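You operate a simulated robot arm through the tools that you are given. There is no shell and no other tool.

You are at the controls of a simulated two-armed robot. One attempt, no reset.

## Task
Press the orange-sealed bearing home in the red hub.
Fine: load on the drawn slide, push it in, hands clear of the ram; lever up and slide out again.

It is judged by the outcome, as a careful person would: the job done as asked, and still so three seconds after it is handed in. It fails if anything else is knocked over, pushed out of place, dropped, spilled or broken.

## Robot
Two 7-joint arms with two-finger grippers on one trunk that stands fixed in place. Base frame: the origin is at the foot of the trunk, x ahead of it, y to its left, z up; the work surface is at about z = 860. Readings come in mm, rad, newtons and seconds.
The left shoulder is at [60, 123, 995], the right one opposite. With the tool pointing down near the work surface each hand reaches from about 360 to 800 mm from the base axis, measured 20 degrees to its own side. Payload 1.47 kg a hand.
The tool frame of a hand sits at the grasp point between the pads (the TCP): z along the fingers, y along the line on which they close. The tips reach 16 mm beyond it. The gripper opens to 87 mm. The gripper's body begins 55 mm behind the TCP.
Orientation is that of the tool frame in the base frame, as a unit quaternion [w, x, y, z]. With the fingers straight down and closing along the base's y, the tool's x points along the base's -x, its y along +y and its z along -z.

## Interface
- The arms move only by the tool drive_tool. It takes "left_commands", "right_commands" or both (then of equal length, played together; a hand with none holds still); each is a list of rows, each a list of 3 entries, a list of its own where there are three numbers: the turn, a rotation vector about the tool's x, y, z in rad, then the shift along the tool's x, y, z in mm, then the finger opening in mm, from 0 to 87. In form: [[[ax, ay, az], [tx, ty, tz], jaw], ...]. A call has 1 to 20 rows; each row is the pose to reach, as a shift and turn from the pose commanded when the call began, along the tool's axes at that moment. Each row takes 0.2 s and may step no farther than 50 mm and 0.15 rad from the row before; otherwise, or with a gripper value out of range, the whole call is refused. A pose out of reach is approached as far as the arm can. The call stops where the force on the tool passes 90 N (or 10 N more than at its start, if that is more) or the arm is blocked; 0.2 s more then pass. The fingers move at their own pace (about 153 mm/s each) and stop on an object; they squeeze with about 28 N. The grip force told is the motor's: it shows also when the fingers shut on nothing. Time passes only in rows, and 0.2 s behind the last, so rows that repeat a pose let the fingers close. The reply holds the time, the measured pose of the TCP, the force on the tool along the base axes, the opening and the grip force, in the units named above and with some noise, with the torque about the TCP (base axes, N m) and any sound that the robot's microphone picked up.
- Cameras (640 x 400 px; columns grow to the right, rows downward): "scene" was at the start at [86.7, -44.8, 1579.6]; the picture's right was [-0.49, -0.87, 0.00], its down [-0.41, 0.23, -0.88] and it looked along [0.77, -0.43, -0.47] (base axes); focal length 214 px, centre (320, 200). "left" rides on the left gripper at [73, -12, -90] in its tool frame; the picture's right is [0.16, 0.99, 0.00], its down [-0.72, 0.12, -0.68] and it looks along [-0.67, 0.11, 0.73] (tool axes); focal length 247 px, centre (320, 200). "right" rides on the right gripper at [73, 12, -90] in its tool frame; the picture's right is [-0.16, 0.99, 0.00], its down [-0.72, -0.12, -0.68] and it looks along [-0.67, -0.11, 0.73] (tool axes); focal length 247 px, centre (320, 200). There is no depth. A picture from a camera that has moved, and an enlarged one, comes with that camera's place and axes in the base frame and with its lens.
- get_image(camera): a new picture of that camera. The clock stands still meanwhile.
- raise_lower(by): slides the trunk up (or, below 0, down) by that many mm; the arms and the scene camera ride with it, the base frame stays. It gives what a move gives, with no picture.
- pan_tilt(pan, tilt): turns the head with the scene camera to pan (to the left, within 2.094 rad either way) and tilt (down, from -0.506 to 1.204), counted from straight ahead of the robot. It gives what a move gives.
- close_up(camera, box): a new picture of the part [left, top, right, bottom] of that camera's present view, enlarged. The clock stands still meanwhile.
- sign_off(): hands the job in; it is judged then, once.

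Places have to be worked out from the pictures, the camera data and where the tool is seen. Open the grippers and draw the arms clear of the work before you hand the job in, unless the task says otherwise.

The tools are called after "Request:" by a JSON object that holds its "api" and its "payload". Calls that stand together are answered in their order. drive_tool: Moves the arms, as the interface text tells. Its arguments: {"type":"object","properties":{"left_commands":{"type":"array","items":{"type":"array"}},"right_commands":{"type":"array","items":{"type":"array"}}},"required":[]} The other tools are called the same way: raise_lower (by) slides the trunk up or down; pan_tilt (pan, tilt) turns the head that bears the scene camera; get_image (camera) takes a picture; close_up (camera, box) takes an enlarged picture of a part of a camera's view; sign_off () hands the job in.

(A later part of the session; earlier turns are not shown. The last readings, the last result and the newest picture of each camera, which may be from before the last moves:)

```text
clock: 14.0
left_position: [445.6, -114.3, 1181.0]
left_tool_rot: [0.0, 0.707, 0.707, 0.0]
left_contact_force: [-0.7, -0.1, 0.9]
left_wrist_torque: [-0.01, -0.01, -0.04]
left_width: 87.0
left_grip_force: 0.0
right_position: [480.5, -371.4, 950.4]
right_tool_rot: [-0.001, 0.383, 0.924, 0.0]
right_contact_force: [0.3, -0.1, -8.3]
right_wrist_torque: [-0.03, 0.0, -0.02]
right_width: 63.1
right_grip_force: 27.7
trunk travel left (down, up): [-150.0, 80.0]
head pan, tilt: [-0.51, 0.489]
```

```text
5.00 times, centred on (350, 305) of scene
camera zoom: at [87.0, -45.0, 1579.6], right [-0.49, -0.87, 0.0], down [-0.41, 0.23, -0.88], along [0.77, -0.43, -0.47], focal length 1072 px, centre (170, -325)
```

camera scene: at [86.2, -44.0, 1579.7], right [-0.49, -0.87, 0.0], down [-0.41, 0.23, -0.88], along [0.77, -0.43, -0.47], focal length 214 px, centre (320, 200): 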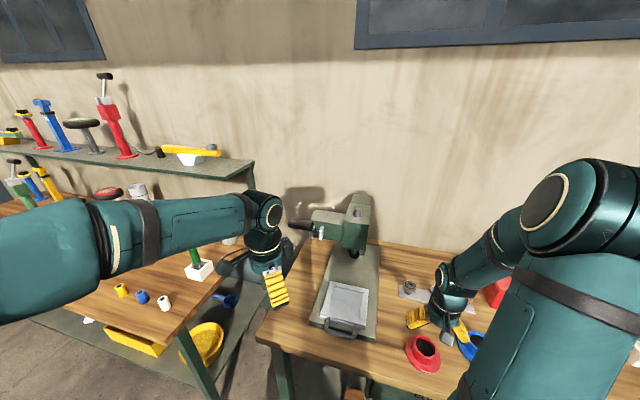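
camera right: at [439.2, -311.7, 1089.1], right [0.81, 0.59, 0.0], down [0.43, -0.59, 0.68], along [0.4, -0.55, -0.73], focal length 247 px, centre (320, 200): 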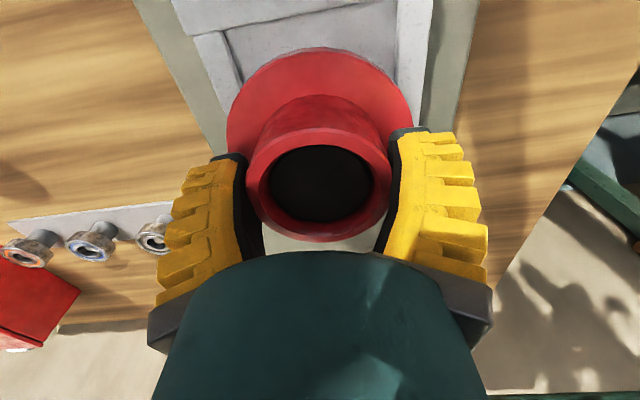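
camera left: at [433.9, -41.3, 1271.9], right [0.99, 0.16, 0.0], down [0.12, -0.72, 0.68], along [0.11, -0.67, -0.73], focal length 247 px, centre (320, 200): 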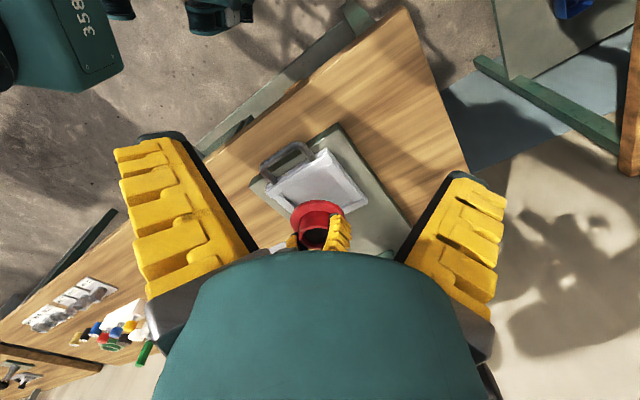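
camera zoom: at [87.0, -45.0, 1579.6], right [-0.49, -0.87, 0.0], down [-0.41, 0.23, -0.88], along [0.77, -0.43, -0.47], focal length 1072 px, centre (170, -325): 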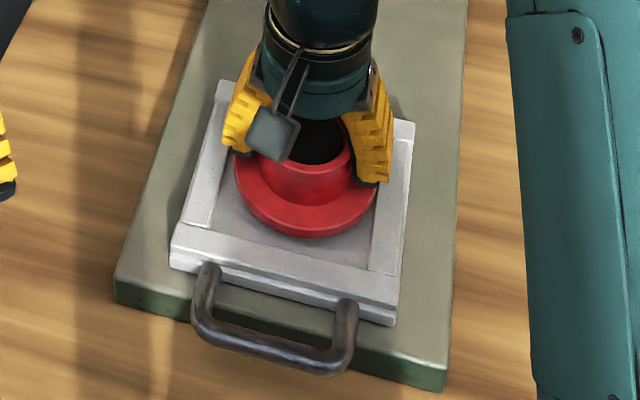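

The right camera shows the hub needs about 3.8 mm toward +q (tool y) and about 1 mm back to centre it between the rails. I'll apply that and lower until it's nearly touching.

Request:
{"api": "drive_tool", "payload": {"right_commands": [[[0, 0, 0], [1, 3.8, 0], 50], [[0, 0, 0], [1, 3.8, 4], 50], [[0, 0, 0], [1, 3.8, 8], 50], [[0, 0, 0], [1, 3.8, 8], 50]]}}

Request:
{"api": "close_up", "payload": {"camera": "right", "box": [190, 0, 450, 162]}}

Request:
{"api": "close_up", "payload": {"camera": "left", "box": [250, 130, 390, 250]}}

```text
clock: 15.0
left_position: [445.0, -114.4, 1181.5]
left_tool_rot: [0.001, 0.707, 0.707, 0.0]
left_contact_force: [0.4, 0.1, -0.2]
left_wrist_torque: [-0.01, 0.01, -0.02]
left_width: 87.1
left_grip_force: 0.0
right_position: [483.7, -367.4, 941.5]
right_tool_rot: [-0.001, 0.383, 0.924, -0.001]
right_contact_force: [0.0, 0.6, -7.6]
right_wrist_torque: [0.05, 0.0, 0.03]
right_width: 63.1
right_grip_force: 28.2
trunk travel left (down, up): [-150.0, 80.0]
head pan, tilt: [-0.51, 0.489]
```

```text
2.46 times, centred on (320, 81) of right
camera zoom: at [440.7, -309.5, 1030.8], right [0.81, 0.59, 0.0], down [0.43, -0.59, 0.68], along [0.4, -0.55, -0.73], focal length 608 px, centre (320, 493)
```

zoom: 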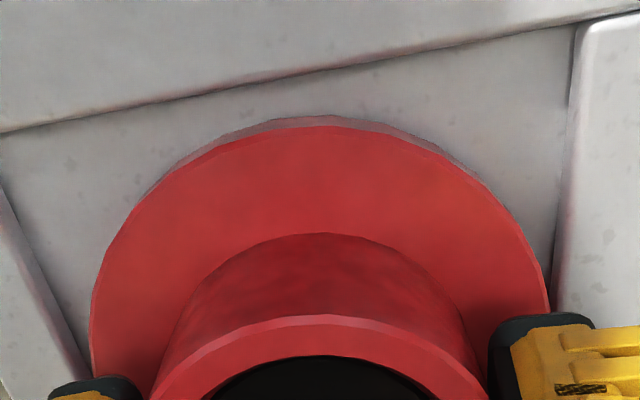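

```text
3.33 times, centred on (320, 190) of left
camera zoom: at [434.4, -41.0, 1271.7], right [0.99, 0.16, 0.0], down [0.12, -0.72, 0.68], along [0.11, -0.67, -0.73], focal length 823 px, centre (320, 233)
```

zoom: 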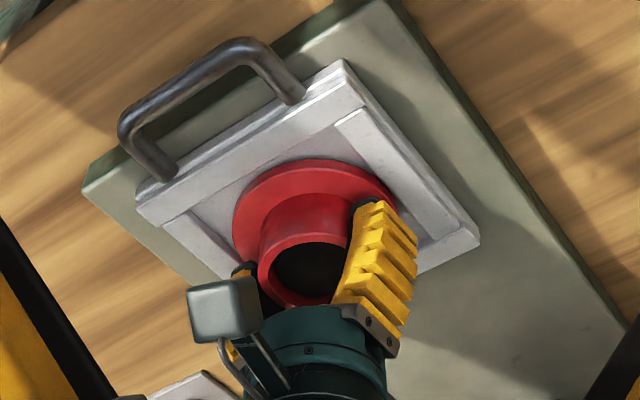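

Alignment is within about 1 mm. I'll lower 1 mm at a time, watching the force for contact.

Request:
{"api": "drive_tool", "payload": {"right_commands": [[[0, 0, 0], [0, -0.6, 1], 50], [[0, 0, 0], [0, -0.6, 2], 50], [[0, 0, 0], [0, -0.6, 3], 50], [[0, 0, 0], [0, -0.6, 3], 50]]}}

```text
clock: 16.0
left_position: [446.1, -115.2, 1182.4]
left_tool_rot: [0.0, 0.707, 0.707, 0.001]
left_contact_force: [-0.6, 0.2, -0.7]
left_wrist_torque: [-0.02, 0.01, 0.01]
left_width: 87.1
left_grip_force: 0.1
right_position: [483.4, -368.6, 939.4]
right_tool_rot: [0.0, 0.382, 0.924, 0.001]
right_contact_force: [0.3, 1.0, -7.7]
right_wrist_torque: [0.0, 0.04, -0.03]
right_width: 63.1
right_grip_force: 27.9
trunk travel left (down, up): [-150.0, 80.0]
head pan, tilt: [-0.51, 0.489]
```

No contact yet, since the full 8 N weight is still on the hand. I'll keep lowering in small steps.

Request:
{"api": "drive_tool", "payload": {"right_commands": [[[0, 0, 0], [0, 0, 1], 50], [[0, 0, 0], [0, 0, 2], 50], [[0, 0, 0], [0, 0, 3], 50], [[0, 0, 0], [0, 0, 3], 50]]}}

Request:
{"api": "close_up", "payload": {"camera": "scene", "box": [310, 265, 390, 345]}}

```text
clock: 17.0
left_position: [445.1, -113.7, 1182.1]
left_tool_rot: [0.0, 0.707, 0.707, 0.0]
left_contact_force: [-0.1, 0.4, -0.9]
left_wrist_torque: [-0.01, 0.0, -0.02]
left_width: 87.1
left_grip_force: 0.1
right_position: [483.4, -369.5, 938.1]
right_tool_rot: [0.001, 0.383, 0.924, 0.0]
right_contact_force: [1.3, -2.3, 9.9]
right_wrist_torque: [0.07, 0.06, 0.0]
right_width: 64.2
right_grip_force: 27.9
trunk travel left (down, up): [-150.0, 80.0]
head pan, tilt: [-0.51, 0.489]
```

```text
5.00 times, centred on (350, 305) of scene
camera zoom: at [86.2, -44.6, 1579.7], right [-0.49, -0.87, 0.0], down [-0.41, 0.23, -0.88], along [0.77, -0.43, -0.47], focal length 1072 px, centre (170, -325)
```

zoom: 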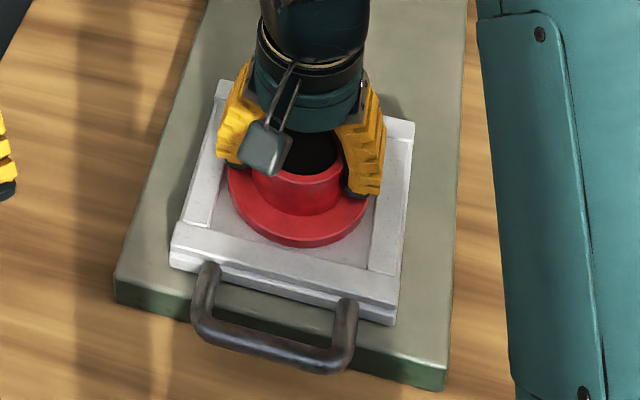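

Contact: the force flipped from -8 N to +10 N. Before letting go I'll check that the hub is inside all four rails.

Request:
{"api": "close_up", "payload": {"camera": "right", "box": [190, 0, 450, 162]}}

Request:
{"api": "close_up", "payload": {"camera": "left", "box": [275, 140, 375, 220]}}

Request:
{"api": "close_up", "payload": {"camera": "scene", "box": [325, 280, 375, 330]}}

```text
2.46 times, centred on (320, 81) of right
camera zoom: at [440.1, -309.5, 1026.6], right [0.81, 0.59, 0.0], down [0.43, -0.59, 0.68], along [0.4, -0.55, -0.73], focal length 608 px, centre (320, 493)
```

zoom: 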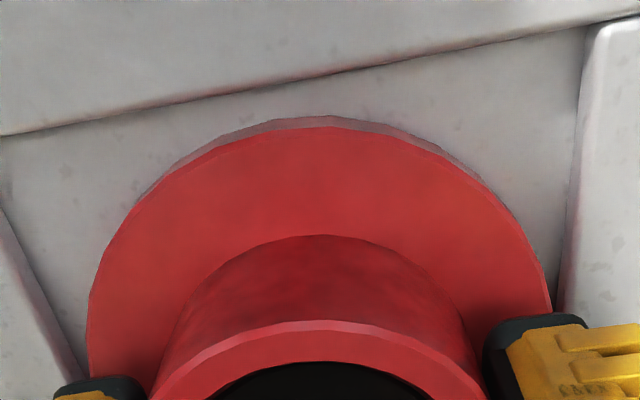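

```text
5.00 times, centred on (325, 180) of left
camera zoom: at [433.6, -40.5, 1272.0], right [0.99, 0.16, 0.0], down [0.12, -0.72, 0.68], along [0.11, -0.67, -0.73], focal length 1235 px, centre (295, 300)
```

zoom: 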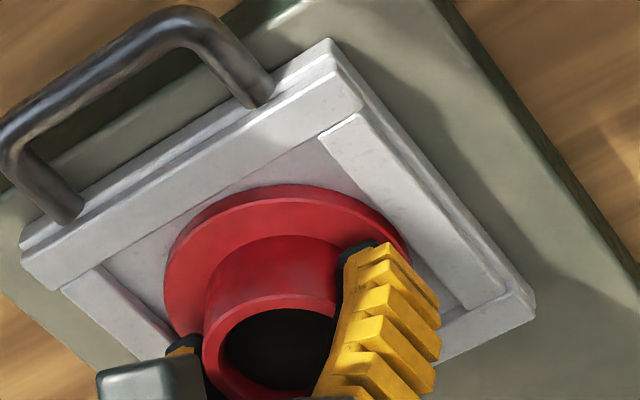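

```text
8.00 times, centred on (350, 305) of scene
camera zoom: at [86.2, -44.6, 1579.7], right [-0.49, -0.87, 0.0], down [-0.41, 0.23, -0.88], along [0.77, -0.43, -0.47], focal length 1716 px, centre (80, -640)
```

zoom: 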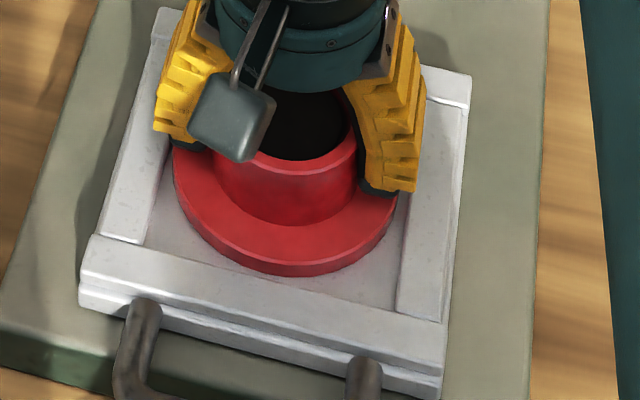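

The hub is flat on the floor inside the rails. I'll open the gripper in stages and lift straight up.

Request:
{"api": "drive_tool", "payload": {"right_commands": [[[0, 0, 0], [0, 0, -0.5], 70], [[0, 0, 0], [0, 0, -0.5], 80], [[0, 0, 0], [0, 0, -0.5], 87], [[0, 0, 0], [0, 0, -0.5], 87], [[0, 0, 0], [0, 0, -15], 87], [[0, 0, 0], [0, 0, -40], 87], [[0, 0, 0], [0, 0, -80], 87], [[0, 0, 0], [0, 0, -80], 87]]}}

Request:
{"api": "get_image", "payload": {"camera": "right"}}

Request:
{"api": "close_up", "payload": {"camera": "left", "box": [265, 130, 375, 220]}}

Request:
{"api": "close_up", "payload": {"camera": "scene", "box": [315, 270, 385, 340]}}

```text
clock: 18.8
left_position: [445.9, -113.3, 1181.9]
left_tool_rot: [0.001, 0.707, 0.707, 0.001]
left_contact_force: [-0.2, -0.2, 0.7]
left_wrist_torque: [-0.02, 0.05, 0.02]
left_width: 87.2
left_grip_force: 0.1
right_position: [483.3, -369.6, 1016.3]
right_tool_rot: [-0.001, 0.384, 0.923, 0.001]
right_contact_force: [0.0, -0.6, 0.3]
right_wrist_torque: [0.0, -0.04, 0.0]
right_width: 87.1
right_grip_force: 0.0
trunk travel left (down, up): [-150.0, 80.0]
head pan, tilt: [-0.51, 0.489]
```

```text
taken
camera right: at [440.3, -310.2, 1105.2], right [0.81, 0.59, 0.0], down [0.43, -0.59, 0.68], along [0.4, -0.55, -0.73], focal length 247 px, centre (320, 200)
```

right: 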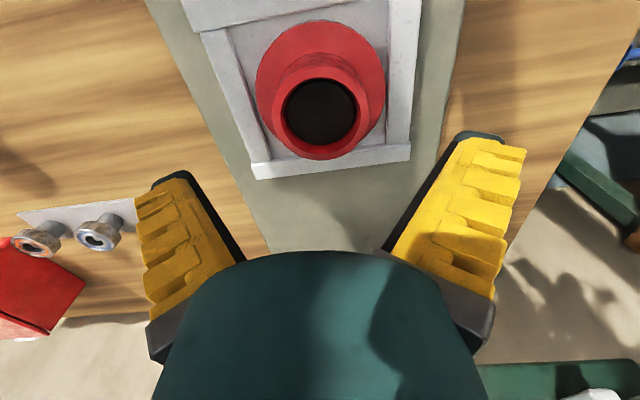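

```text
4.44 times, centred on (320, 175) of left
camera zoom: at [434.7, -41.0, 1271.5], right [0.99, 0.16, 0.0], down [0.12, -0.72, 0.68], along [0.11, -0.67, -0.73], focal length 1098 px, centre (320, 311)
```

zoom: 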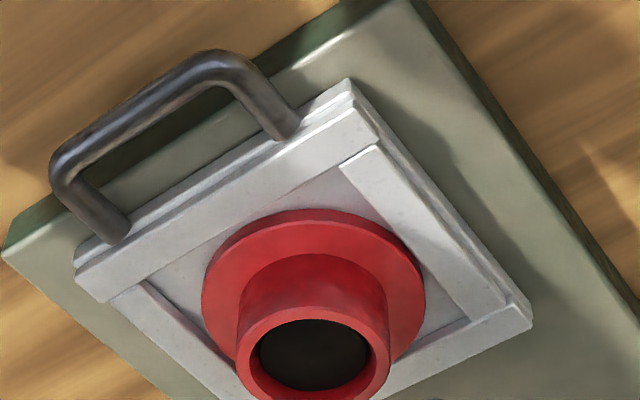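

```text
5.71 times, centred on (350, 305) of scene
camera zoom: at [87.5, -45.2, 1579.5], right [-0.49, -0.87, 0.0], down [-0.41, 0.23, -0.88], along [0.77, -0.43, -0.47], focal length 1226 px, centre (149, -400)
```

zoom: 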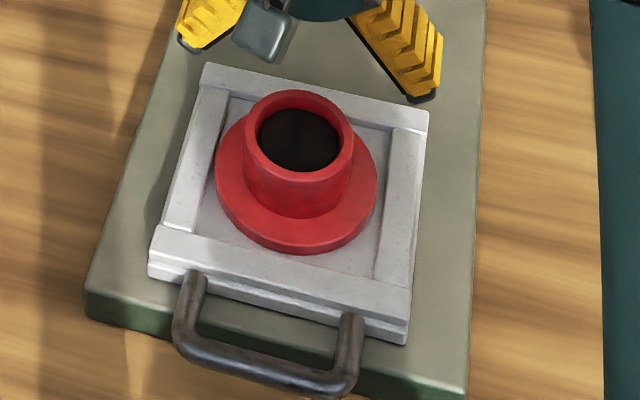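

The hub is standing inside the tray. I'll zoom on it from the right camera to fix its exact rim centre for the bearing.

Request:
{"api": "close_up", "payload": {"camera": "right", "box": [220, 10, 420, 170]}}

Request:
{"api": "close_up", "payload": {"camera": "right", "box": [265, 55, 395, 165]}}

```text
2.50 times, centred on (320, 90) of right
camera zoom: at [440.3, -310.2, 1105.2], right [0.81, 0.59, 0.0], down [0.43, -0.59, 0.68], along [0.4, -0.55, -0.73], focal length 617 px, centre (320, 475)
```

zoom: 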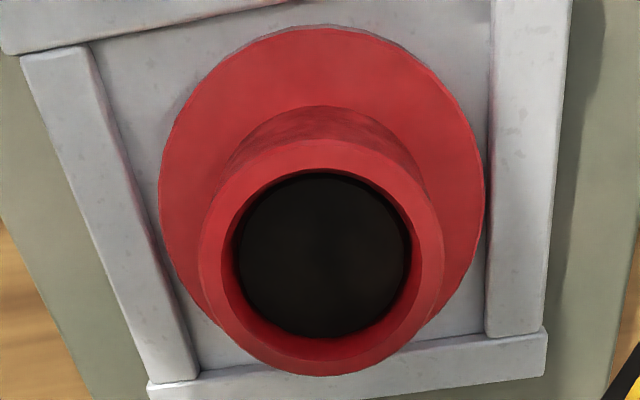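

```text
3.64 times, centred on (330, 110) of right
camera zoom: at [440.3, -310.2, 1105.2], right [0.81, 0.59, 0.0], down [0.43, -0.59, 0.68], along [0.4, -0.55, -0.73], focal length 898 px, centre (284, 527)
```

zoom: 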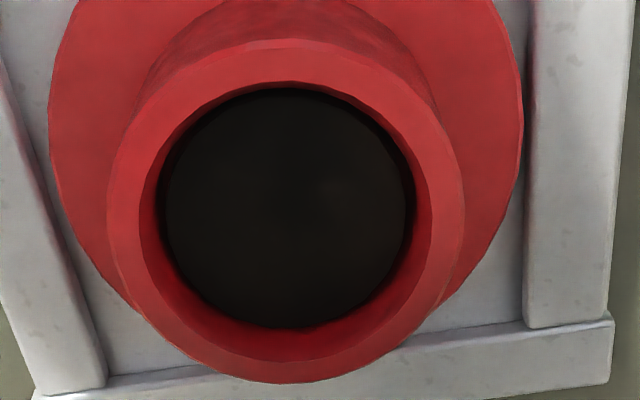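

The hub rim centre in the tray is about (482,-367), within 1 mm of the tray centre. Now I'll move the right hand above the orange bearing, with the jaws at 66 mm so they fit between its neighbours.

Request:
{"api": "drive_tool", "payload": {"right_commands": [[[0, 0, 0], [-11.4, -34.8, 0], 80], [[0, 0, 0], [-22.8, -69.6, 0], 75], [[0, 0, 0], [-34.1, -104.4, 0], 70], [[0, 0, 0], [-45.5, -139.2, 0], 66], [[0, 0, 0], [-56.9, -174, 0], 66], [[0, 0, 0], [-68.3, -208.9, 0], 66], [[0, 0, 0], [-79.6, -243.7, 0], 66], [[0, 0, 0], [-91, -278.5, 4], 66], [[0, 0, 0], [-102.4, -313.3, 8], 66], [[0, 0, 0], [-113.8, -348.1, 12], 66], [[0, 0, 0], [-125.1, -382.9, 16], 66], [[0, 0, 0], [-136.5, -417.7, 16.3], 66], [[0, 0, 0], [-136.5, -417.7, 16.3], 66]]}}

Request:
{"api": "get_image", "payload": {"camera": "right"}}

Request:
{"api": "get_image", "payload": {"camera": "scene"}}

```text
clock: 21.6
left_position: [445.8, -114.2, 1181.7]
left_tool_rot: [-0.001, 0.707, 0.707, 0.0]
left_contact_force: [0.1, -0.4, 0.4]
left_wrist_torque: [0.0, -0.01, -0.07]
left_width: 87.1
left_grip_force: 0.1
right_position: [284.1, -760.5, 1000.5]
right_tool_rot: [0.0, 0.383, 0.924, 0.0]
right_contact_force: [0.4, -0.3, -0.7]
right_wrist_torque: [0.01, 0.0, 0.02]
right_width: 70.2
right_grip_force: 2.6
trunk travel left (down, up): [-150.0, 80.0]
head pan, tilt: [-0.51, 0.489]
```

```text
taken
camera right: at [240.7, -702.1, 1089.3], right [0.81, 0.59, 0.0], down [0.43, -0.59, 0.68], along [0.4, -0.55, -0.73], focal length 247 px, centre (320, 200)
```

right: 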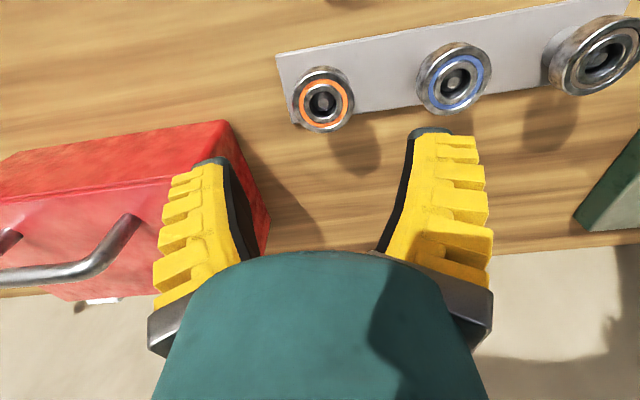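

```text
taken
camera scene: at [86.8, -44.1, 1579.6], right [-0.49, -0.87, 0.0], down [-0.41, 0.23, -0.88], along [0.77, -0.43, -0.47], focal length 214 px, centre (320, 200)
```

scene: 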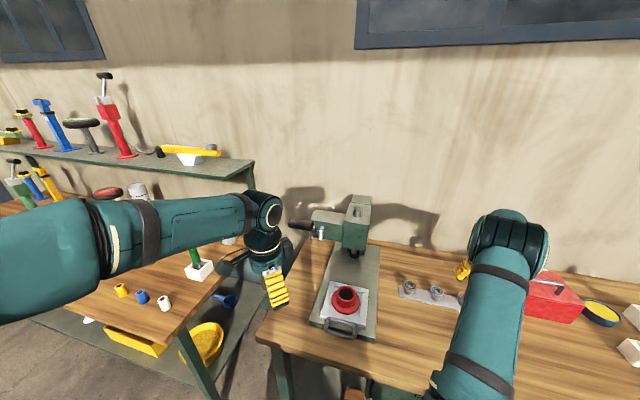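

The width reads 70 mm, which is fine. I'll zoom on the orange bearing to centre precisely.

Request:
{"api": "close_up", "payload": {"camera": "right", "box": [270, 50, 380, 150]}}

```text
4.00 times, centred on (325, 100) of right
camera zoom: at [240.7, -702.1, 1089.3], right [0.81, 0.59, 0.0], down [0.43, -0.59, 0.68], along [0.4, -0.55, -0.73], focal length 988 px, centre (300, 600)
```

zoom: 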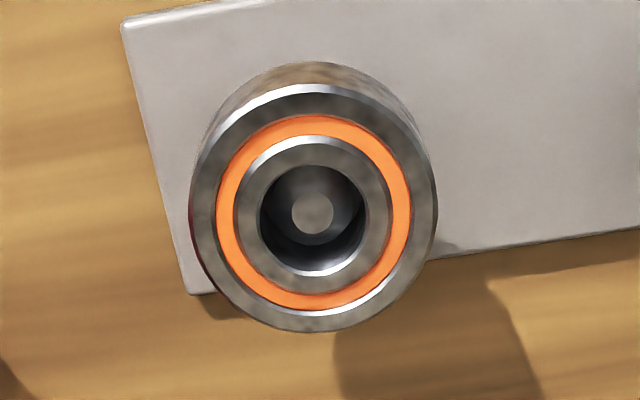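

The bearing top is about 99 mm below the TCP, offset 2.5 mm in tool y and 1.4 mm outward. I'll correct and descend to about 25 mm above the grip height, then recheck.

Request:
{"api": "drive_tool", "payload": {"right_commands": [[[0, 0, 0], [-1.4, 2.5, 20], 66], [[0, 0, 0], [-1.4, 2.5, 40], 66], [[0, 0, 0], [-1.4, 2.5, 60], 66], [[0, 0, 0], [-1.4, 2.5, 70], 66], [[0, 0, 0], [-1.4, 2.5, 70], 66]]}}

Request:
{"api": "close_up", "payload": {"camera": "right", "box": [240, 70, 400, 200]}}

Request:
{"api": "close_up", "payload": {"camera": "scene", "box": [390, 255, 490, 325]}}

```text
clock: 22.8
left_position: [444.3, -114.7, 1181.5]
left_tool_rot: [0.0, 0.707, 0.707, 0.0]
left_contact_force: [0.4, -1.5, 1.0]
left_wrist_torque: [0.01, 0.05, -0.01]
left_width: 86.9
left_grip_force: 0.1
right_position: [287.4, -759.5, 929.6]
right_tool_rot: [0.0, 0.382, 0.924, 0.0]
right_contact_force: [-0.9, -1.1, 0.7]
right_wrist_torque: [0.03, 0.02, -0.01]
right_width: 70.0
right_grip_force: 2.9
trunk travel left (down, up): [-150.0, 80.0]
head pan, tilt: [-0.51, 0.489]
```

```text
3.08 times, centred on (320, 135) of right
camera zoom: at [243.5, -701.3, 1018.7], right [0.81, 0.59, 0.0], down [0.43, -0.59, 0.68], along [0.4, -0.55, -0.73], focal length 760 px, centre (320, 400)
```

zoom: 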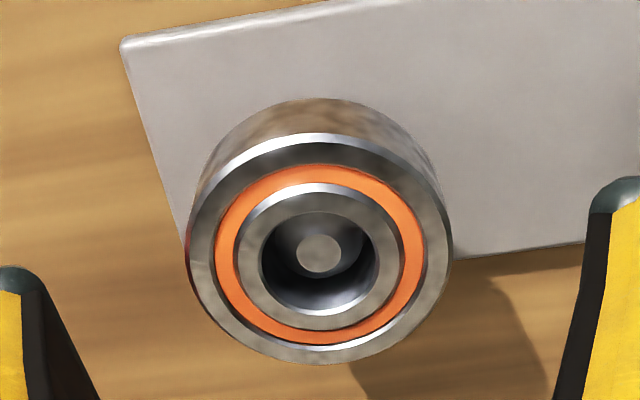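

```text
5.71 times, centred on (440, 290) of scene
camera zoom: at [86.7, -44.8, 1579.6], right [-0.49, -0.87, 0.0], down [-0.41, 0.23, -0.88], along [0.77, -0.43, -0.47], focal length 1226 px, centre (-366, -314)
```

zoom: 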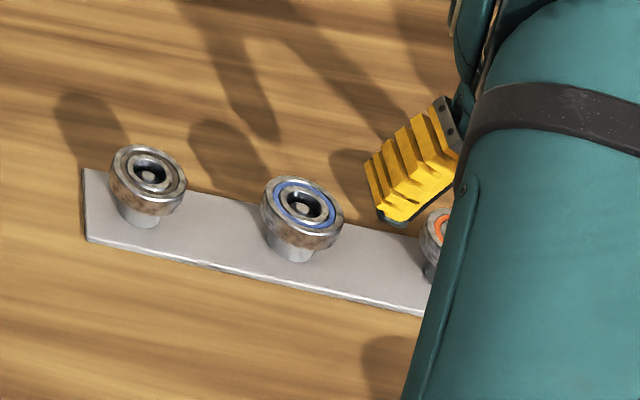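

The bearing is centred within 0.6 mm and its top is 25 mm below the TCP. I'll descend 18 mm so the tips overlap the upper 9 mm of the race, then close.

Request:
{"api": "drive_tool", "payload": {"right_commands": [[[0, 0, 0], [0.5, 0, 9], 66], [[0, 0, 0], [0.5, 0, 18], 66], [[0, 0, 0], [0.5, 0, 18], 66], [[0, 0, 0], [0.5, 0, 18], 55], [[0, 0, 0], [0.5, 0, 18], 45], [[0, 0, 0], [0.5, 0, 18], 35], [[0, 0, 0], [0.5, 0, 18], 35], [[0, 0, 0], [0.5, 0, 18], 35]]}}

Request:
{"api": "get_image", "payload": {"camera": "right"}}

Request:
{"api": "close_up", "payload": {"camera": "right", "box": [230, 100, 410, 250]}}

```text
clock: 24.6
left_position: [445.3, -114.2, 1181.7]
left_tool_rot: [0.0, 0.707, 0.707, -0.001]
left_contact_force: [0.3, -0.4, -0.1]
left_wrist_torque: [0.01, -0.02, -0.01]
left_width: 87.0
left_grip_force: 0.1
right_position: [286.8, -760.1, 912.5]
right_tool_rot: [0.001, 0.383, 0.924, -0.001]
right_contact_force: [0.2, -0.3, 1.6]
right_wrist_torque: [-0.07, -0.03, -0.01]
right_width: 40.5
right_grip_force: 27.5
trunk travel left (down, up): [-150.0, 80.0]
head pan, tilt: [-0.51, 0.489]
```

```text
taken
camera right: at [243.0, -700.3, 1001.6], right [0.81, 0.59, 0.0], down [0.43, -0.59, 0.68], along [0.4, -0.55, -0.73], focal length 247 px, centre (320, 200)
```

right: 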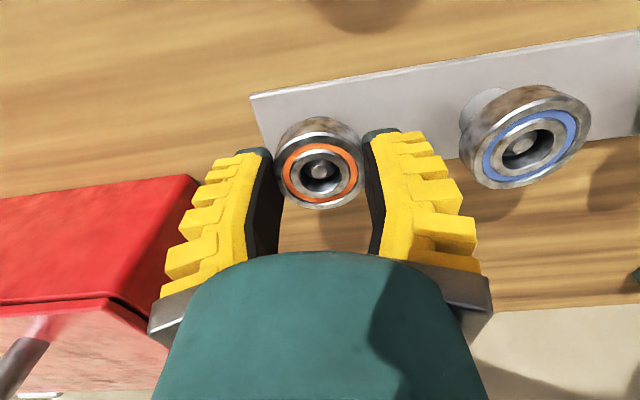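

```text
2.67 times, centred on (320, 175) of right
camera zoom: at [243.0, -700.3, 1001.6], right [0.81, 0.59, 0.0], down [0.43, -0.59, 0.68], along [0.4, -0.55, -0.73], focal length 659 px, centre (320, 267)
```

zoom: 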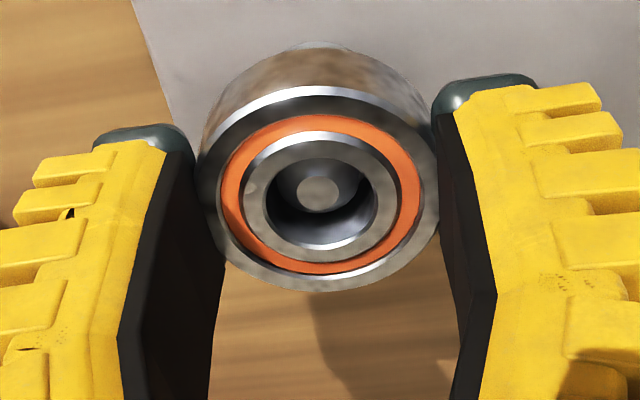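

The grip force is 27.5 N on the bearing. I'll lift slowly and check that it comes off the pin cleanly.

Request:
{"api": "drive_tool", "payload": {"right_commands": [[[0, 0, 0], [0, 0, -4], 35], [[0, 0, 0], [0, 0, -10], 35], [[0, 0, 0], [0, 0, -20], 35], [[0, 0, 0], [0, 0, -20], 35]]}}

Request:
{"api": "get_image", "payload": {"camera": "right"}}

Request:
{"api": "close_up", "payload": {"camera": "right", "box": [230, 100, 410, 250]}}

```text
clock: 25.6
left_position: [445.3, -113.4, 1181.5]
left_tool_rot: [0.001, 0.707, 0.707, 0.0]
left_contact_force: [-0.4, 0.1, 0.5]
left_wrist_torque: [0.0, 0.0, -0.02]
left_width: 87.0
left_grip_force: 0.1
right_position: [286.0, -758.9, 933.1]
right_tool_rot: [0.0, 0.383, 0.924, 0.0]
right_contact_force: [1.1, 0.3, -1.5]
right_wrist_torque: [0.0, 0.01, 0.02]
right_width: 39.1
right_grip_force: 28.2
trunk travel left (down, up): [-150.0, 80.0]
head pan, tilt: [-0.51, 0.489]
```

```text
taken
camera right: at [242.9, -700.3, 1021.7], right [0.81, 0.59, 0.0], down [0.43, -0.59, 0.68], along [0.4, -0.55, -0.73], focal length 247 px, centre (320, 200)
```

right: 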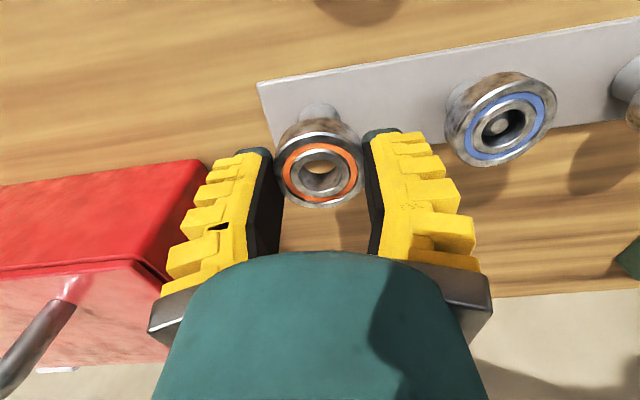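

```text
2.67 times, centred on (320, 175) of right
camera zoom: at [242.9, -700.3, 1021.7], right [0.81, 0.59, 0.0], down [0.43, -0.59, 0.68], along [0.4, -0.55, -0.73], focal length 659 px, centre (320, 267)
```

zoom: 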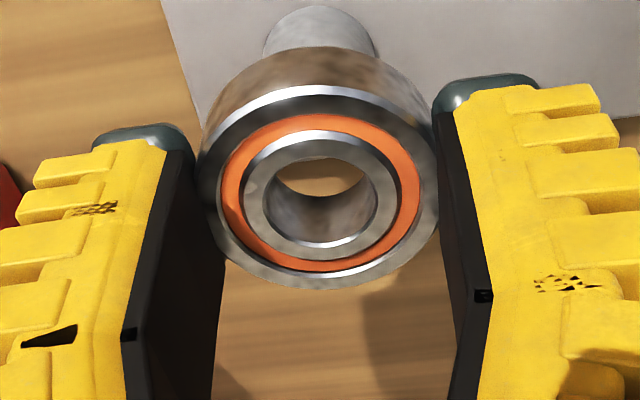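

The bearing is up off the pin. The opening dropped from 40.5 to 39.1 mm, so I'll hold still and check whether the grip is stable before travelling.

Request:
{"api": "drive_tool", "payload": {"right_commands": [[[0, 0, 0], [0, 0, 0], 35], [[0, 0, 0], [0, 0, 0], 35], [[0, 0, 0], [0, 0, 0], 35]]}}

Request:
{"api": "close_up", "payload": {"camera": "right", "box": [230, 100, 410, 250]}}

Request:
{"api": "close_up", "payload": {"camera": "scene", "box": [400, 240, 500, 310]}}

```text
clock: 26.4
left_position: [444.6, -113.8, 1183.6]
left_tool_rot: [0.0, 0.707, 0.707, 0.0]
left_contact_force: [0.1, -0.6, -0.9]
left_wrist_torque: [-0.02, -0.02, -0.01]
left_width: 86.9
left_grip_force: 0.0
right_position: [285.9, -760.1, 933.2]
right_tool_rot: [-0.001, 0.383, 0.924, 0.0]
right_contact_force: [0.7, -0.2, -1.0]
right_wrist_torque: [-0.02, 0.04, -0.01]
right_width: 38.4
right_grip_force: 28.4
trunk travel left (down, up): [-150.0, 80.0]
head pan, tilt: [-0.51, 0.489]
```

```text
2.67 times, centred on (320, 175) of right
camera zoom: at [242.9, -700.3, 1021.7], right [0.81, 0.59, 0.0], down [0.43, -0.59, 0.68], along [0.4, -0.55, -0.73], focal length 659 px, centre (320, 267)
```

zoom: 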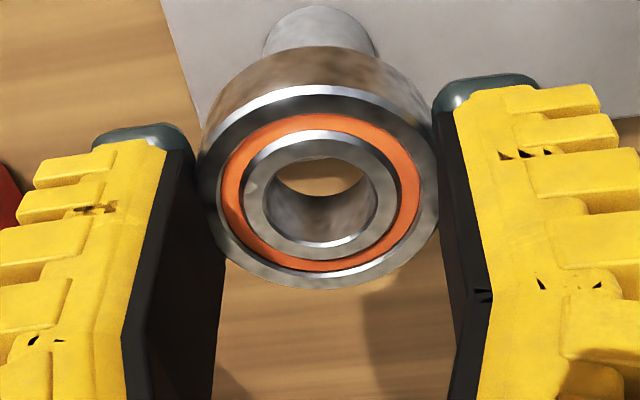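

```text
5.71 times, centred on (450, 275) of scene
camera zoom: at [86.8, -45.0, 1579.6], right [-0.49, -0.87, 0.0], down [-0.41, 0.23, -0.88], along [0.77, -0.43, -0.47], focal length 1226 px, centre (-423, -229)
```

zoom: 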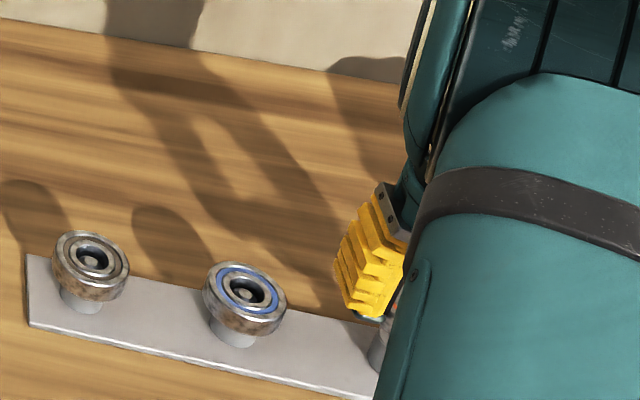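

The view is unchanged, so the bearing isn't slipping; the finger pads are just settling. I'll raise it and carry it above the hub.

Request:
{"api": "drive_tool", "payload": {"right_commands": [[[0, 0, 0], [0, 0, -28], 33], [[0, 0, 0], [0, 0, -56], 33], [[0, 0, 0], [3, 9, -83], 33], [[0, 0, 0], [12, 35, -83], 33], [[0, 0, 0], [25, 73, -83], 33], [[0, 0, 0], [38, 112, -83], 33], [[0, 0, 0], [51, 151, -83], 33], [[0, 0, 0], [64, 190, -83], 33], [[0, 0, 0], [77, 229, -83], 33], [[0, 0, 0], [90, 268, -83], 33], [[0, 0, 0], [103, 307, -83], 33], [[0, 0, 0], [116, 346, -83], 33], [[0, 0, 0], [129, 381, -83], 33], [[0, 0, 0], [138, 407, -83], 33], [[0, 0, 0], [141.1, 415.8, -83], 33], [[0, 0, 0], [141.1, 415.8, -83], 33]]}}

Request:
{"api": "get_image", "payload": {"camera": "right"}}

Request:
{"api": "close_up", "payload": {"camera": "left", "box": [260, 130, 390, 240]}}

Request:
{"api": "close_up", "payload": {"camera": "scene", "box": [310, 255, 390, 335]}}

```text
clock: 29.8
left_position: [444.9, -113.3, 1182.6]
left_tool_rot: [-0.001, 0.707, 0.707, 0.0]
left_contact_force: [1.1, -0.2, 0.3]
left_wrist_torque: [-0.01, -0.03, -0.01]
left_width: 87.1
left_grip_force: 0.0
right_position: [481.0, -365.5, 1013.6]
right_tool_rot: [0.0, 0.383, 0.924, -0.001]
right_contact_force: [-0.2, 0.4, -1.6]
right_wrist_torque: [0.03, -0.02, -0.01]
right_width: 36.8
right_grip_force: 27.8
trunk travel left (down, up): [-150.0, 80.0]
head pan, tilt: [-0.51, 0.489]
```

```text
taken
camera right: at [437.5, -305.9, 1103.0], right [0.81, 0.59, 0.0], down [0.43, -0.59, 0.68], along [0.4, -0.55, -0.73], focal length 247 px, centre (320, 200)
```

right: 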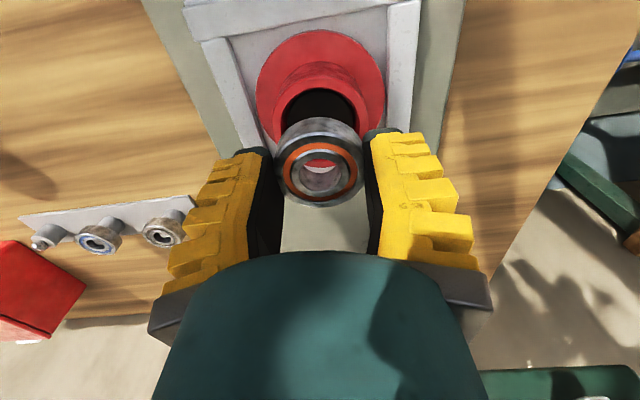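

```text
3.64 times, centred on (325, 185) of left
camera zoom: at [434.1, -40.7, 1271.8], right [0.99, 0.16, 0.0], down [0.12, -0.72, 0.68], along [0.11, -0.67, -0.73], focal length 898 px, centre (302, 254)
```

zoom: 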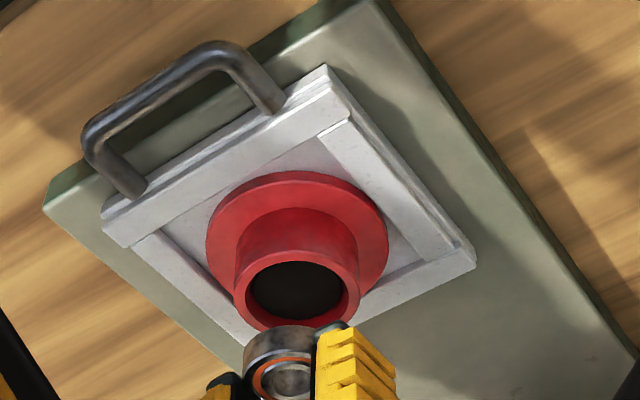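

```text
5.00 times, centred on (350, 295) of scene
camera zoom: at [86.8, -44.8, 1579.6], right [-0.49, -0.87, 0.0], down [-0.41, 0.23, -0.88], along [0.77, -0.43, -0.47], focal length 1072 px, centre (170, -275)
```

zoom: 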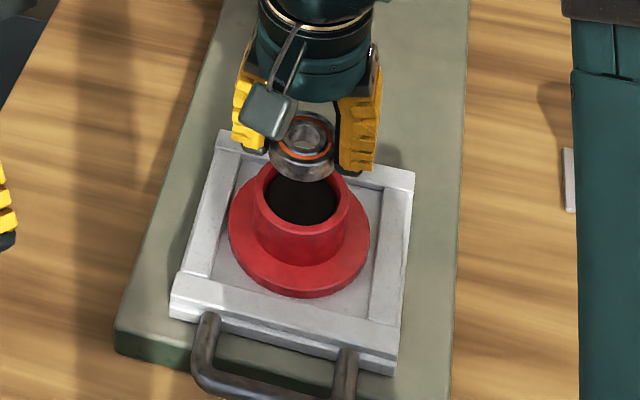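

The bearing is still held square above the hub. I'll lower to about 11 mm above the rim and check alignment from several views.

Request:
{"api": "drive_tool", "payload": {"right_commands": [[[0, 0, 0], [0, 0, 15], 33], [[0, 0, 0], [0, 0, 30], 33], [[0, 0, 0], [0, 0, 30], 33]]}}

Request:
{"api": "close_up", "payload": {"camera": "right", "box": [230, 60, 410, 220]}}

Request:
{"api": "close_up", "payload": {"camera": "left", "box": [280, 165, 370, 240]}}

Request:
{"api": "close_up", "payload": {"camera": "scene", "box": [325, 270, 375, 320]}}

```text
clock: 30.6
left_position: [445.5, -113.0, 1182.3]
left_tool_rot: [0.001, 0.708, 0.707, 0.0]
left_contact_force: [0.0, 0.4, 0.2]
left_wrist_torque: [0.02, -0.02, 0.0]
left_width: 86.9
left_grip_force: 0.0
right_position: [481.2, -366.8, 984.1]
right_tool_rot: [-0.001, 0.382, 0.924, 0.0]
right_contact_force: [0.2, -0.2, -1.0]
right_wrist_torque: [-0.02, -0.02, 0.0]
right_width: 36.9
right_grip_force: 27.9
trunk travel left (down, up): [-150.0, 80.0]
head pan, tilt: [-0.51, 0.489]
```

```text
2.50 times, centred on (320, 140) of right
camera zoom: at [438.4, -306.4, 1073.2], right [0.81, 0.59, 0.0], down [0.43, -0.59, 0.68], along [0.4, -0.55, -0.73], focal length 617 px, centre (320, 350)
```

zoom: 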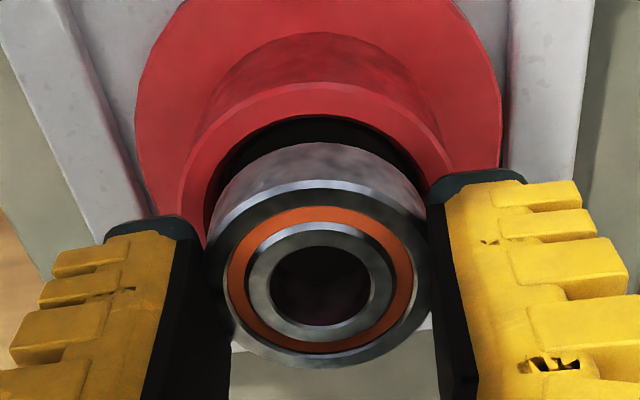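

```text
5.33 times, centred on (325, 202) of left
camera zoom: at [434.0, -40.7, 1271.8], right [0.99, 0.16, 0.0], down [0.12, -0.72, 0.68], along [0.11, -0.67, -0.73], focal length 1317 px, centre (293, 187)
```

zoom: 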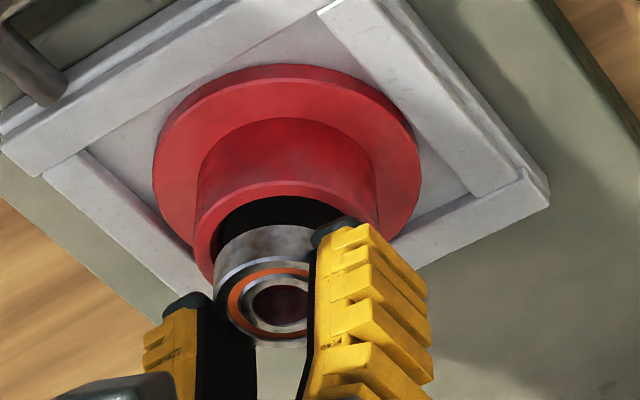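

```text
8.00 times, centred on (350, 295) of scene
camera zoom: at [86.7, -44.8, 1579.6], right [-0.49, -0.87, 0.0], down [-0.41, 0.23, -0.88], along [0.77, -0.43, -0.47], focal length 1716 px, centre (80, -560)
```

zoom: 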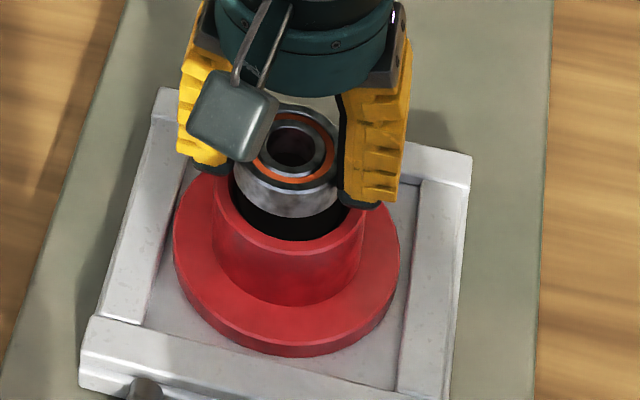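

The bearing looks centred over the bore in both directions, within about 1 mm. I'll lower 11 mm toward the lead-in and look again before contact.

Request:
{"api": "drive_tool", "payload": {"right_commands": [[[0, 0, 0], [0, 0, 5], 33], [[0, 0, 0], [0, 0, 10], 33], [[0, 0, 0], [0, 0, 11], 33]]}}

Request:
{"api": "close_up", "payload": {"camera": "right", "box": [230, 60, 410, 220]}}

Request:
{"api": "close_up", "payload": {"camera": "left", "box": [290, 165, 350, 215]}}

Request:
{"api": "close_up", "payload": {"camera": "scene", "box": [330, 275, 370, 310]}}

```text
clock: 31.4
left_position: [446.0, -113.5, 1182.6]
left_tool_rot: [-0.001, 0.707, 0.707, 0.001]
left_contact_force: [-0.3, -0.3, 0.1]
left_wrist_torque: [-0.05, 0.01, -0.01]
left_width: 86.7
left_grip_force: 0.0
right_position: [481.4, -366.2, 975.1]
right_tool_rot: [0.0, 0.382, 0.924, 0.0]
right_contact_force: [0.2, 0.5, -1.5]
right_wrist_torque: [-0.04, 0.02, -0.02]
right_width: 36.7
right_grip_force: 28.5
trunk travel left (down, up): [-150.0, 80.0]
head pan, tilt: [-0.51, 0.489]
```

```text
2.50 times, centred on (320, 140) of right
camera zoom: at [437.7, -306.7, 1063.3], right [0.81, 0.59, 0.0], down [0.43, -0.59, 0.68], along [0.4, -0.55, -0.73], focal length 617 px, centre (320, 350)
```

zoom: 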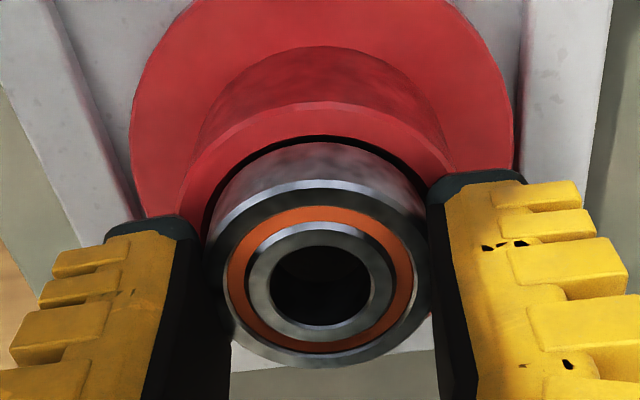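

```text
8.00 times, centred on (320, 190) of left
camera zoom: at [434.0, -40.7, 1271.8], right [0.99, 0.16, 0.0], down [0.12, -0.72, 0.68], along [0.11, -0.67, -0.73], focal length 1976 px, centre (320, 280)
```

zoom: 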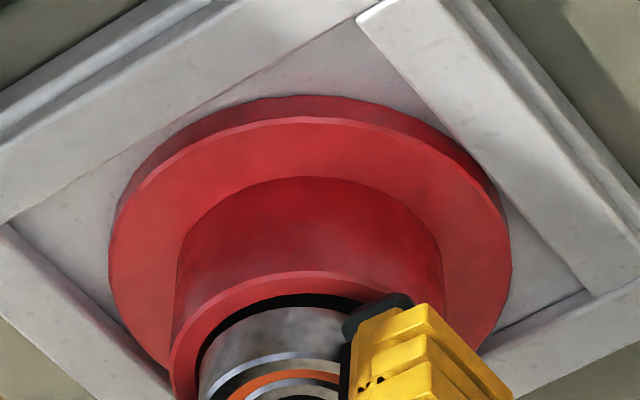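

```text
11.43 times, centred on (350, 292) of scene
camera zoom: at [86.7, -44.9, 1579.6], right [-0.49, -0.87, 0.0], down [-0.41, 0.23, -0.88], along [0.77, -0.43, -0.47], focal length 2451 px, centre (-23, -857)
```

zoom: 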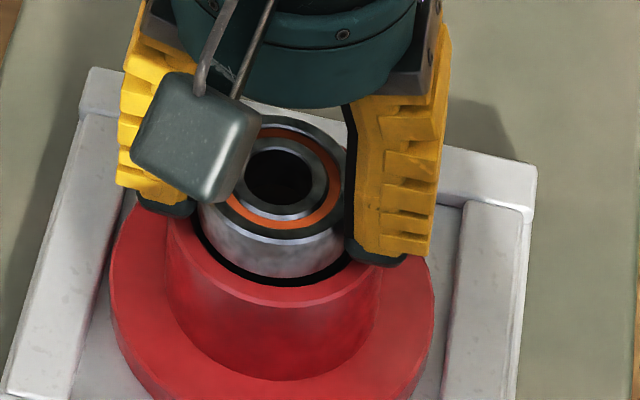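

The bearing looks concentric with the lead-in in all three views. I'll lower in 1 mm steps, watching the force.

Request:
{"api": "drive_tool", "payload": {"right_commands": [[[0, 0, 0], [0, 0, 1], 33], [[0, 0, 0], [0, 0, 2], 33], [[0, 0, 0], [0, 0, 3], 33], [[0, 0, 0], [0, 0, 3], 33]]}}

Request:
{"api": "close_up", "payload": {"camera": "scene", "box": [330, 275, 370, 310]}}

Request:
{"api": "close_up", "payload": {"camera": "right", "box": [230, 60, 410, 220]}}

```text
clock: 32.4
left_position: [444.9, -114.4, 1182.7]
left_tool_rot: [0.001, 0.707, 0.707, 0.0]
left_contact_force: [-0.9, -0.2, 0.5]
left_wrist_torque: [0.02, -0.01, 0.0]
left_width: 87.0
left_grip_force: 0.1
right_position: [480.2, -364.6, 970.2]
right_tool_rot: [0.0, 0.382, 0.924, 0.001]
right_contact_force: [-0.3, 0.0, -1.1]
right_wrist_torque: [-0.01, -0.02, 0.0]
right_width: 36.2
right_grip_force: 27.2
trunk travel left (down, up): [-150.0, 80.0]
head pan, tilt: [-0.51, 0.489]
```

```text
11.43 times, centred on (350, 292) of scene
camera zoom: at [86.8, -44.9, 1579.6], right [-0.49, -0.87, 0.0], down [-0.41, 0.23, -0.88], along [0.77, -0.43, -0.47], focal length 2451 px, centre (-23, -857)
```

zoom: 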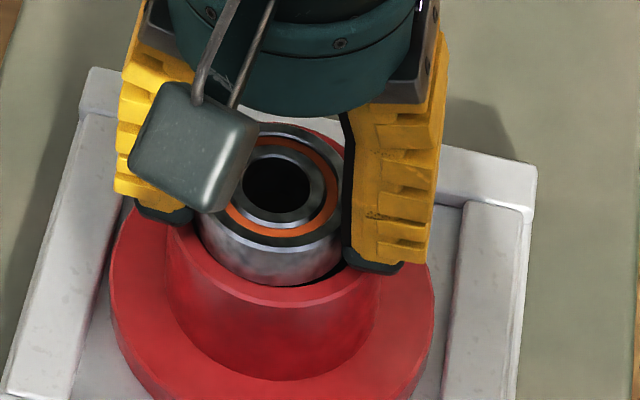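

```text
2.50 times, centred on (320, 140) of right
camera zoom: at [437.8, -306.3, 1060.1], right [0.81, 0.59, 0.0], down [0.43, -0.59, 0.68], along [0.4, -0.55, -0.73], focal length 617 px, centre (320, 350)
```

zoom: 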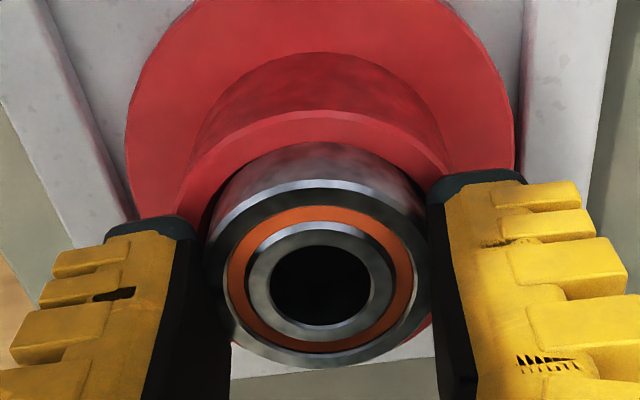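

No contact yet, and the bearing's lower edge is dipping inside the rim. I'll continue in 1 mm steps.

Request:
{"api": "drive_tool", "payload": {"right_commands": [[[0, 0, 0], [0, 0, 1], 33], [[0, 0, 0], [0, 0, 2], 33], [[0, 0, 0], [0, 0, 2], 33]]}}

Request:
{"api": "close_up", "payload": {"camera": "scene", "box": [330, 275, 370, 310]}}

```text
clock: 33.2
left_position: [445.9, -113.9, 1183.3]
left_tool_rot: [0.0, 0.708, 0.706, -0.001]
left_contact_force: [-0.7, -0.3, -0.2]
left_wrist_torque: [-0.02, -0.02, -0.02]
left_width: 87.1
left_grip_force: 0.0
right_position: [481.0, -364.9, 970.5]
right_tool_rot: [0.001, 0.382, 0.924, 0.001]
right_contact_force: [1.8, -0.1, 14.4]
right_wrist_torque: [0.23, 0.23, -0.01]
right_width: 36.2
right_grip_force: 28.0
trunk travel left (down, up): [-150.0, 80.0]
head pan, tilt: [-0.51, 0.489]
```

```text
11.43 times, centred on (350, 292) of scene
camera zoom: at [85.9, -44.2, 1579.8], right [-0.49, -0.87, 0.0], down [-0.41, 0.23, -0.88], along [0.77, -0.43, -0.47], focal length 2451 px, centre (-23, -857)
```

zoom: 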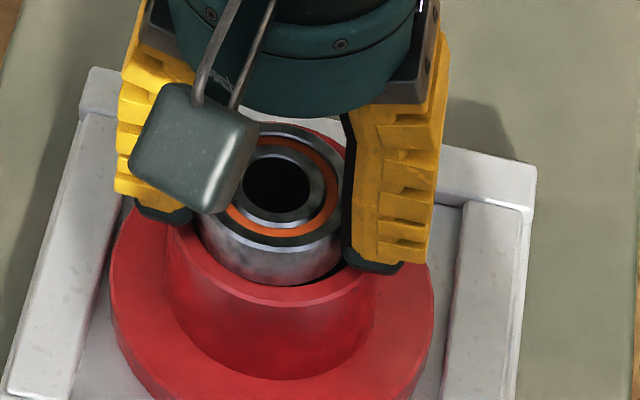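

Contact is at 14 N. The torque puts the contact point about 20 mm toward the robot side, so the bearing sits slightly toward -p. I'll lift 2 mm, shift 1.5 mm toward the press, and touch again.

Request:
{"api": "drive_tool", "payload": {"right_commands": [[[0, 0, 0], [0, 0, -2], 33], [[0, 0, 0], [-1.5, 0, -2], 33], [[0, 0, 0], [-1.5, 0, -1], 33], [[0, 0, 0], [-1.5, 0, 0], 33], [[0, 0, 0], [-1.5, 0, 0], 33]]}}

Request:
{"api": "close_up", "payload": {"camera": "scene", "box": [330, 275, 370, 310]}}

Request:
{"api": "close_up", "payload": {"camera": "left", "box": [290, 170, 350, 220]}}

Request:
{"api": "close_up", "payload": {"camera": "right", "box": [250, 80, 390, 210]}}

```text
clock: 34.4
left_position: [445.6, -112.8, 1182.0]
left_tool_rot: [0.0, 0.707, 0.708, 0.0]
left_contact_force: [0.0, -0.2, 0.5]
left_wrist_torque: [0.0, 0.02, 0.05]
left_width: 86.9
left_grip_force: 0.0
right_position: [481.3, -366.5, 969.6]
right_tool_rot: [0.0, 0.383, 0.924, -0.001]
right_contact_force: [-0.2, -0.3, -1.5]
right_wrist_torque: [0.01, -0.01, 0.02]
right_width: 36.2
right_grip_force: 27.7
trunk travel left (down, up): [-150.0, 80.0]
head pan, tilt: [-0.51, 0.489]
```

```text
11.43 times, centred on (350, 292) of scene
camera zoom: at [86.8, -44.9, 1579.6], right [-0.49, -0.87, 0.0], down [-0.41, 0.23, -0.88], along [0.77, -0.43, -0.47], focal length 2451 px, centre (-23, -857)
```

zoom: 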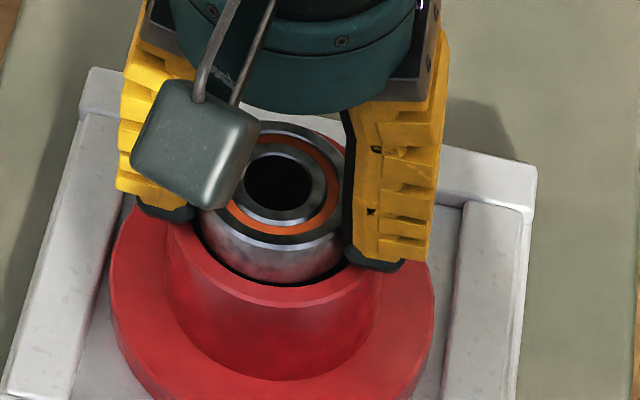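

```text
8.00 times, centred on (320, 195) of left
camera zoom: at [434.1, -40.7, 1271.8], right [0.99, 0.16, 0.0], down [0.12, -0.72, 0.68], along [0.11, -0.67, -0.73], focal length 1976 px, centre (320, 240)
```

zoom: 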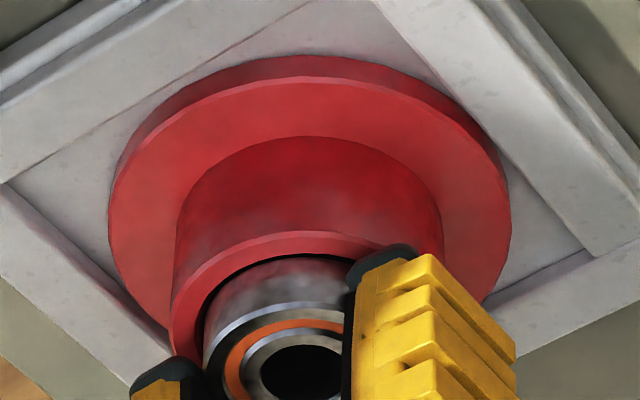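

```text
3.08 times, centred on (320, 145) of right
camera zoom: at [438.8, -307.5, 1059.3], right [0.81, 0.59, 0.0], down [0.43, -0.59, 0.68], along [0.4, -0.55, -0.73], focal length 760 px, centre (320, 369)
```

zoom: 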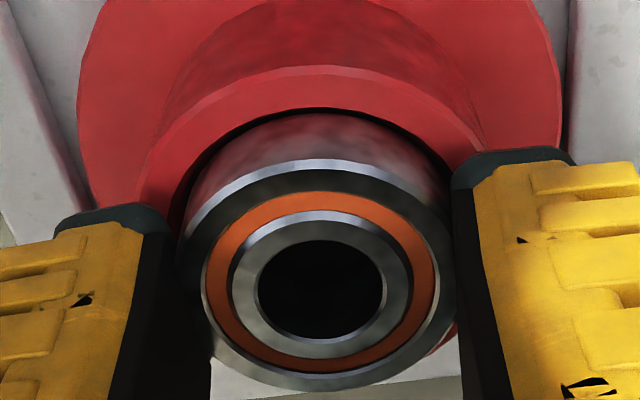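

At the same height there's now no contact and an even gap shows all round, so the shift was right. I'll lower 1 mm at a time again.

Request:
{"api": "drive_tool", "payload": {"right_commands": [[[0, 0, 0], [0, 0, 1], 33], [[0, 0, 0], [0, 0, 1], 33]]}}

```text
clock: 35.0
left_position: [445.6, -113.7, 1182.6]
left_tool_rot: [0.0, 0.707, 0.707, 0.0]
left_contact_force: [0.1, 0.0, -0.4]
left_wrist_torque: [-0.03, 0.01, 0.01]
left_width: 86.8
left_grip_force: 0.1
right_position: [481.8, -366.8, 969.3]
right_tool_rot: [0.001, 0.383, 0.924, -0.001]
right_contact_force: [0.9, -2.7, 3.3]
right_wrist_torque: [0.07, 0.04, -0.03]
right_width: 35.7
right_grip_force: 27.6
trunk travel left (down, up): [-150.0, 80.0]
head pan, tilt: [-0.51, 0.489]
```

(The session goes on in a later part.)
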